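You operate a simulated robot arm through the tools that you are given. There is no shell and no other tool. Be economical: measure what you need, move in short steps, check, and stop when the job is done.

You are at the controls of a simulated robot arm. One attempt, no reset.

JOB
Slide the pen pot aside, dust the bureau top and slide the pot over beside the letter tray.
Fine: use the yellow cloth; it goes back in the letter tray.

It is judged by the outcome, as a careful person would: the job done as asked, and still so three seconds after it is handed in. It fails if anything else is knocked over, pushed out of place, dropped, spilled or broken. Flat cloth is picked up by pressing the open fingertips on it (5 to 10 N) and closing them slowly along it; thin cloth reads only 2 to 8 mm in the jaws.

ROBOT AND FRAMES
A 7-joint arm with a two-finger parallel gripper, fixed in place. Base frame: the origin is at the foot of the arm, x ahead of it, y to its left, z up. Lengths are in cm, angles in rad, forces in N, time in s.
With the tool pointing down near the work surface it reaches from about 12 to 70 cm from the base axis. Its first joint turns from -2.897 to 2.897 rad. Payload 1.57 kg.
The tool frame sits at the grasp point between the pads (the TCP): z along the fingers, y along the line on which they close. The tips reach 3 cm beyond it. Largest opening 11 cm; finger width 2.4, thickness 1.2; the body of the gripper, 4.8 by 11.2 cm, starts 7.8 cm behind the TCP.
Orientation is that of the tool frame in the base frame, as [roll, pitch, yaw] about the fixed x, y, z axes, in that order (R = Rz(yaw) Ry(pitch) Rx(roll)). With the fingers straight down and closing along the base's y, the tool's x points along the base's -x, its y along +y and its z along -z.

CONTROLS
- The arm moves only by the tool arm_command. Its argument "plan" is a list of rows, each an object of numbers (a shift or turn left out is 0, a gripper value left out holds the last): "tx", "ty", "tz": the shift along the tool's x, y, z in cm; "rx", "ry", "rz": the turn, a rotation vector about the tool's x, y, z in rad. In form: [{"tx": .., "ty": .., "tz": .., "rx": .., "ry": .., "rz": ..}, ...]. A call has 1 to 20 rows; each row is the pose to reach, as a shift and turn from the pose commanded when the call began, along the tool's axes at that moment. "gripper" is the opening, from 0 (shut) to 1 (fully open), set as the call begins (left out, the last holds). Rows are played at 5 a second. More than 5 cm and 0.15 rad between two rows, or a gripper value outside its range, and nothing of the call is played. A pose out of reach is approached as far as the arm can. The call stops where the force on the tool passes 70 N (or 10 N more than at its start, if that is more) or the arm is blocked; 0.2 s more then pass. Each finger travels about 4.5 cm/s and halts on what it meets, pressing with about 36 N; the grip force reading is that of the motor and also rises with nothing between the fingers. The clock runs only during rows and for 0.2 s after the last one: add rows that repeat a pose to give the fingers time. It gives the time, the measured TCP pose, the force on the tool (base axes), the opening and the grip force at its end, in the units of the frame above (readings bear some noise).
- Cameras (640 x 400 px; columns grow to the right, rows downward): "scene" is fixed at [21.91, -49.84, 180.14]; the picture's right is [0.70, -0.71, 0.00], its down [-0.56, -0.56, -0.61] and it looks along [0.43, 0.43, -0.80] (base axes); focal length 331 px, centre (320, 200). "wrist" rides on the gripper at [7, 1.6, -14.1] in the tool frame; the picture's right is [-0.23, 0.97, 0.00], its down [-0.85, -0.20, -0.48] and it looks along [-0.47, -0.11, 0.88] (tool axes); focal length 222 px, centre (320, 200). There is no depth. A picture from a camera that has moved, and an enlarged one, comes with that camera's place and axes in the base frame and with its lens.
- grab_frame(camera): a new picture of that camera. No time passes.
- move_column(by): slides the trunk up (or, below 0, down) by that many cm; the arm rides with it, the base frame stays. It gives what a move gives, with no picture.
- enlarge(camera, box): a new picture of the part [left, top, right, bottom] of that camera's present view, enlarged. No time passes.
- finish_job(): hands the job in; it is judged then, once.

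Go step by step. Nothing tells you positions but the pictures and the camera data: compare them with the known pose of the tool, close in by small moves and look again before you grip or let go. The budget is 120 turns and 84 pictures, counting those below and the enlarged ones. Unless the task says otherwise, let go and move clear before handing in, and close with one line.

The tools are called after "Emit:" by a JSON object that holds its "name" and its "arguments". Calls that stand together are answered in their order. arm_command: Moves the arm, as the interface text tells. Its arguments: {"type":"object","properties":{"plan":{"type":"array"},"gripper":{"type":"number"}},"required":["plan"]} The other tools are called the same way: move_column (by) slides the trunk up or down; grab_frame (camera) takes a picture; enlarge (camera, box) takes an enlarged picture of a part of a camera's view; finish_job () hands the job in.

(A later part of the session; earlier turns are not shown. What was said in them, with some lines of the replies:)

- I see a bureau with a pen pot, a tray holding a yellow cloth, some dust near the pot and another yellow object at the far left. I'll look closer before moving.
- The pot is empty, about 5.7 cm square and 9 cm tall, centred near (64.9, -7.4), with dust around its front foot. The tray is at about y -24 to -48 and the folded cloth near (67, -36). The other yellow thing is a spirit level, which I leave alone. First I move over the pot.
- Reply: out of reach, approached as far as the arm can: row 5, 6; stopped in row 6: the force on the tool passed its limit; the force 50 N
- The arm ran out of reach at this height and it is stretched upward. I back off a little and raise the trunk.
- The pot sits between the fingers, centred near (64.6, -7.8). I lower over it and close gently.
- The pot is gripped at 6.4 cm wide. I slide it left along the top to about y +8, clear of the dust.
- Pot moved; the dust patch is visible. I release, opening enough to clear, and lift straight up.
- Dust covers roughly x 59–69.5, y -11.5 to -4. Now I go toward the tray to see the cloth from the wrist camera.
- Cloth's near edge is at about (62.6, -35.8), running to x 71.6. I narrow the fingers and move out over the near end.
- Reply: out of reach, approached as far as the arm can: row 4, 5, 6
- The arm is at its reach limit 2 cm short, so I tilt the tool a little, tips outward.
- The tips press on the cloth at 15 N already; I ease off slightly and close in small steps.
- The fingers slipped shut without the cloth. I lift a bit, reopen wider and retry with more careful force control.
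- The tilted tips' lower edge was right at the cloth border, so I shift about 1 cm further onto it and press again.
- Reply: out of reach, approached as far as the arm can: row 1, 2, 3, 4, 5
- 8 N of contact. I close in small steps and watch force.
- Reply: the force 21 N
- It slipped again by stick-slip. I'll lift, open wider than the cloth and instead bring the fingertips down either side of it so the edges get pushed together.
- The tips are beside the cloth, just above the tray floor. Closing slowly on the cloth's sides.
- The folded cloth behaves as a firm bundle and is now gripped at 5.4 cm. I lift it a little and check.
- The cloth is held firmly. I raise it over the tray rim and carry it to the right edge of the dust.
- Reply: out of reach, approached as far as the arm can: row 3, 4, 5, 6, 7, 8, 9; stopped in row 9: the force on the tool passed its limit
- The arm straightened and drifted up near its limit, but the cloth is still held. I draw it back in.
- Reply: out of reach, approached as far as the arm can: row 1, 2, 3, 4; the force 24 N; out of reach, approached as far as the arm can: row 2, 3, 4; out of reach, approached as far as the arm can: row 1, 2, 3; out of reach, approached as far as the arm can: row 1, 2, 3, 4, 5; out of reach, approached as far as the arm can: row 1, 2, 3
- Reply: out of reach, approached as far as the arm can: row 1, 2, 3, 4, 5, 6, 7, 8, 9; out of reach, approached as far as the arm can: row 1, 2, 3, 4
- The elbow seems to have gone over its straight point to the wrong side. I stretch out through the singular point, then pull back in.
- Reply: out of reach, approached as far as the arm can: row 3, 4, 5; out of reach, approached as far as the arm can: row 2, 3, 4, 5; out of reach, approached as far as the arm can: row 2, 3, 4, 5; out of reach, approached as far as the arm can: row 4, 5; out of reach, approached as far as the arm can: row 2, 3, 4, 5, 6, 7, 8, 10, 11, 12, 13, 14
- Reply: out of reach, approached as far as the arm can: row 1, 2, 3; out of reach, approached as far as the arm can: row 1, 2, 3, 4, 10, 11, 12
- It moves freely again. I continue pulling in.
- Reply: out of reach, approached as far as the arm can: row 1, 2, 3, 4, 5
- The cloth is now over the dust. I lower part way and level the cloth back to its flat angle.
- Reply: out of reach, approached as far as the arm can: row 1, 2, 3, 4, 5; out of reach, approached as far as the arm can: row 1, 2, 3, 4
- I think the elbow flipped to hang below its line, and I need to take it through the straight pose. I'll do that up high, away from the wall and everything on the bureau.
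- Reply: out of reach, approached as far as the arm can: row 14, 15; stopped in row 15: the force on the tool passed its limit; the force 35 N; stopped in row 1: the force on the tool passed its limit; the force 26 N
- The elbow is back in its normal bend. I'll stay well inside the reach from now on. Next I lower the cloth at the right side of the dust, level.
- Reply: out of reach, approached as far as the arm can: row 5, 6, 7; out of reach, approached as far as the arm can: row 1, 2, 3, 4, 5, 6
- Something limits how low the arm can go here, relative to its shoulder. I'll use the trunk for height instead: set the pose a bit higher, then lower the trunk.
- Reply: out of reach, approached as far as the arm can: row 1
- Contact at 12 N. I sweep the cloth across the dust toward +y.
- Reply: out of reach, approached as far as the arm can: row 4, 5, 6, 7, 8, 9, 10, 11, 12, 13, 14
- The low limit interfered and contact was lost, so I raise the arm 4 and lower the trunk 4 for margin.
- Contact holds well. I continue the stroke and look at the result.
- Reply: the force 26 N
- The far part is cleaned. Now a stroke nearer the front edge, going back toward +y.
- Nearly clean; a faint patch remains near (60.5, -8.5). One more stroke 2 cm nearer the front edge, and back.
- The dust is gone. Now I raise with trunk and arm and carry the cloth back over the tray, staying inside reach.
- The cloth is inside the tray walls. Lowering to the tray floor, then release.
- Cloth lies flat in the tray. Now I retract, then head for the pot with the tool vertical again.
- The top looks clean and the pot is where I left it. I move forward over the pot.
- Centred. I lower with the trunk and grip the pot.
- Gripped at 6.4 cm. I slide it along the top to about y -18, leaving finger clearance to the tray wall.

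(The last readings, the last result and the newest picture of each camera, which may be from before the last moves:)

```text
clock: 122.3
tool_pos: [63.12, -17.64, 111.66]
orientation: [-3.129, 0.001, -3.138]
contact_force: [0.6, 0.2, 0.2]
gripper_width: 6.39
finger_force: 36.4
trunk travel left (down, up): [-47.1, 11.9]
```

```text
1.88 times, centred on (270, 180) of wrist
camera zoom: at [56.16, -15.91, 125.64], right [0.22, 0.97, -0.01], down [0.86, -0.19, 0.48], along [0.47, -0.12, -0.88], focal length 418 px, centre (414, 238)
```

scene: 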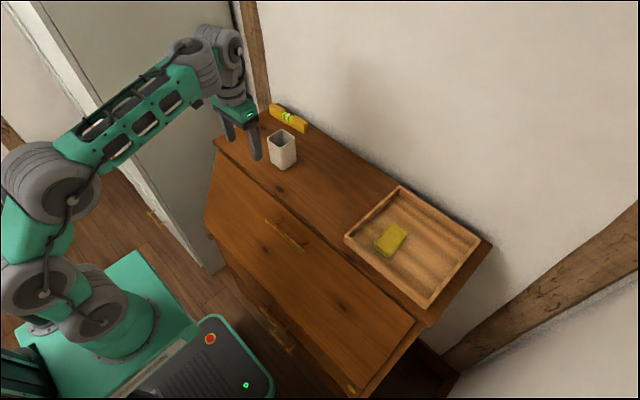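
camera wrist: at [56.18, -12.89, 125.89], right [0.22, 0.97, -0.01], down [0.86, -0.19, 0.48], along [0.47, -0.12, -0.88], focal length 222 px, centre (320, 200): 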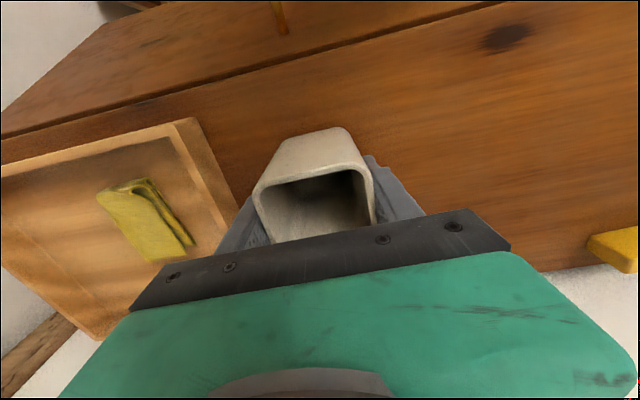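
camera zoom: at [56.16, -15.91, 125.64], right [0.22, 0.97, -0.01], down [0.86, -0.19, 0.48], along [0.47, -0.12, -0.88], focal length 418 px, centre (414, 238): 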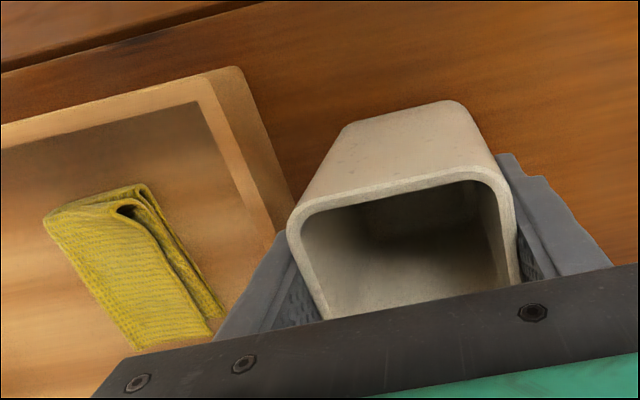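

The pot stands about 2.5 cm from the tray wall. I release slightly and raise straight up with the trunk.

Emit:
{"name": "arm_command", "arguments": {"plan": [{}, {}, {}], "gripper": 0.65}}

Emit:
{"name": "move_column", "arguments": {"by": 10}}

Emit:
{"name": "arm_command", "arguments": {"plan": [{"tx": 2}, {"tx": 5}, {"tx": 8}, {"tx": 11}, {"tx": 14}, {"tx": 14}]}}

Emit:
{"name": "grab_frame", "arguments": {"camera": "scene"}}

Emit:
{"name": "enlarge", "arguments": {"camera": "scene", "box": [260, 130, 420, 250]}}

```text
clock: 123.1
tool_pos: [63.11, -17.58, 111.41]
orientation: [-3.131, 0.0, -3.139]
contact_force: [0.6, 0.1, -0.2]
gripper_width: 7.14
finger_force: 0.0
trunk travel left (down, up): [-47.1, 11.9]
```

```text
clock: 124.5
tool_pos: [63.16, -17.64, 121.64]
orientation: [-3.134, 0.001, -3.139]
contact_force: [0.1, -0.1, -0.5]
gripper_width: 7.15
finger_force: 0.1
trunk travel left (down, up): [-57.1, 1.9]
```

```text
clock: 125.9
tool_pos: [49.1, -17.61, 121.83]
orientation: [-3.133, -0.001, -3.137]
contact_force: [0.8, -0.2, 1.2]
gripper_width: 7.14
finger_force: 0.1
trunk travel left (down, up): [-57.1, 1.9]
```

```text
16 pictures are left
```

scene: 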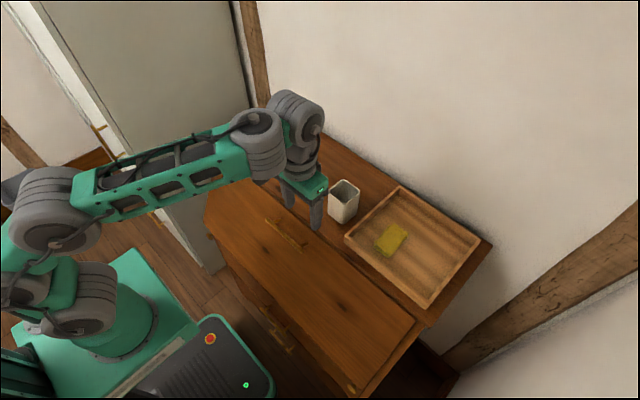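

```text
3.33 times, centred on (340, 190) of scene
camera zoom: at [21.91, -49.84, 180.14], right [0.7, -0.71, 0.0], down [-0.56, -0.56, -0.61], along [0.43, 0.43, -0.8], focal length 1104 px, centre (253, 233)
```

zoom: 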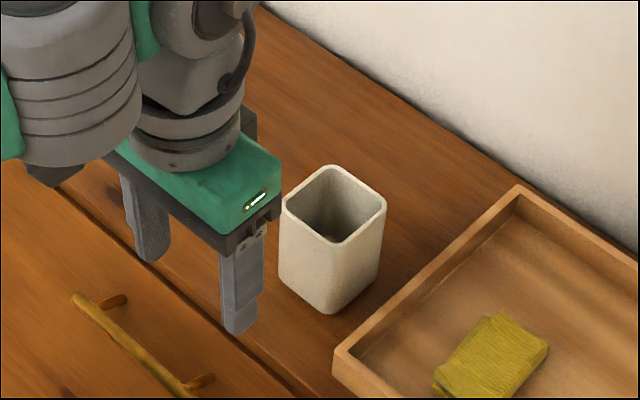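

The pot stands upright beside the tray. I back the arm off further to check the dusted area and the level.

Emit:
{"name": "arm_command", "arguments": {"plan": [{"tx": 3}, {"tx": 6}, {"tx": 9}, {"tx": 12}, {"tx": 12}]}}

Emit:
{"name": "grab_frame", "arguments": {"camera": "scene"}}

Emit:
{"name": "enlarge", "arguments": {"camera": "scene", "box": [250, 110, 410, 230]}}

```text
clock: 127.1
tool_pos: [37.02, -17.71, 121.88]
orientation: [-3.134, -0.001, -3.137]
contact_force: [-0.2, 0.3, 0.1]
gripper_width: 7.14
finger_force: 0.0
trunk travel left (down, up): [-57.1, 1.9]
```

```text
14 pictures are left
```

scene: 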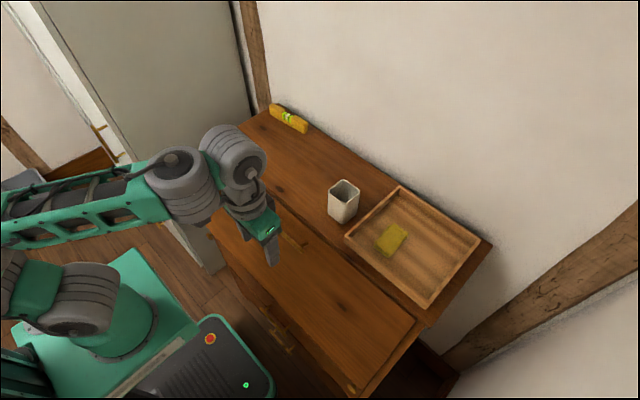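

```text
3.33 times, centred on (330, 170) of scene
camera zoom: at [21.91, -49.84, 180.14], right [0.7, -0.71, 0.0], down [-0.56, -0.56, -0.61], along [0.43, 0.43, -0.8], focal length 1104 px, centre (287, 300)
```

zoom: 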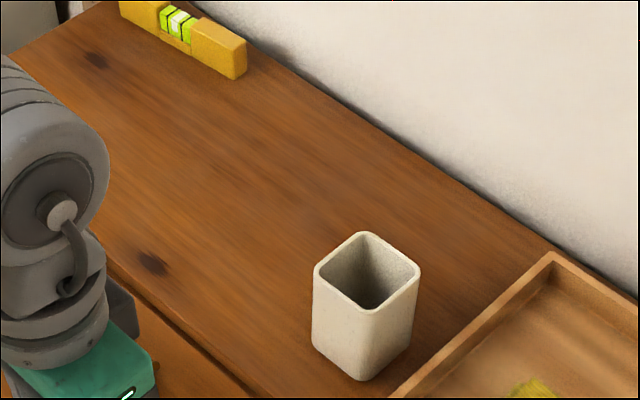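

The dust is gone, the pot stands upright beside the tray, the cloth is back in the tray and the level hasn't moved. The arm is clear, so I'm handing in.

Emit:
{"name": "finish_job", "arguments": {}}

```text
The job is handed in.
```

I slid the pen pot aside, wiped the dust off the bureau top with the yellow cloth, put the cloth back in the letter tray, and slid the pot over to stand upright about 2.5 cm from the tray.
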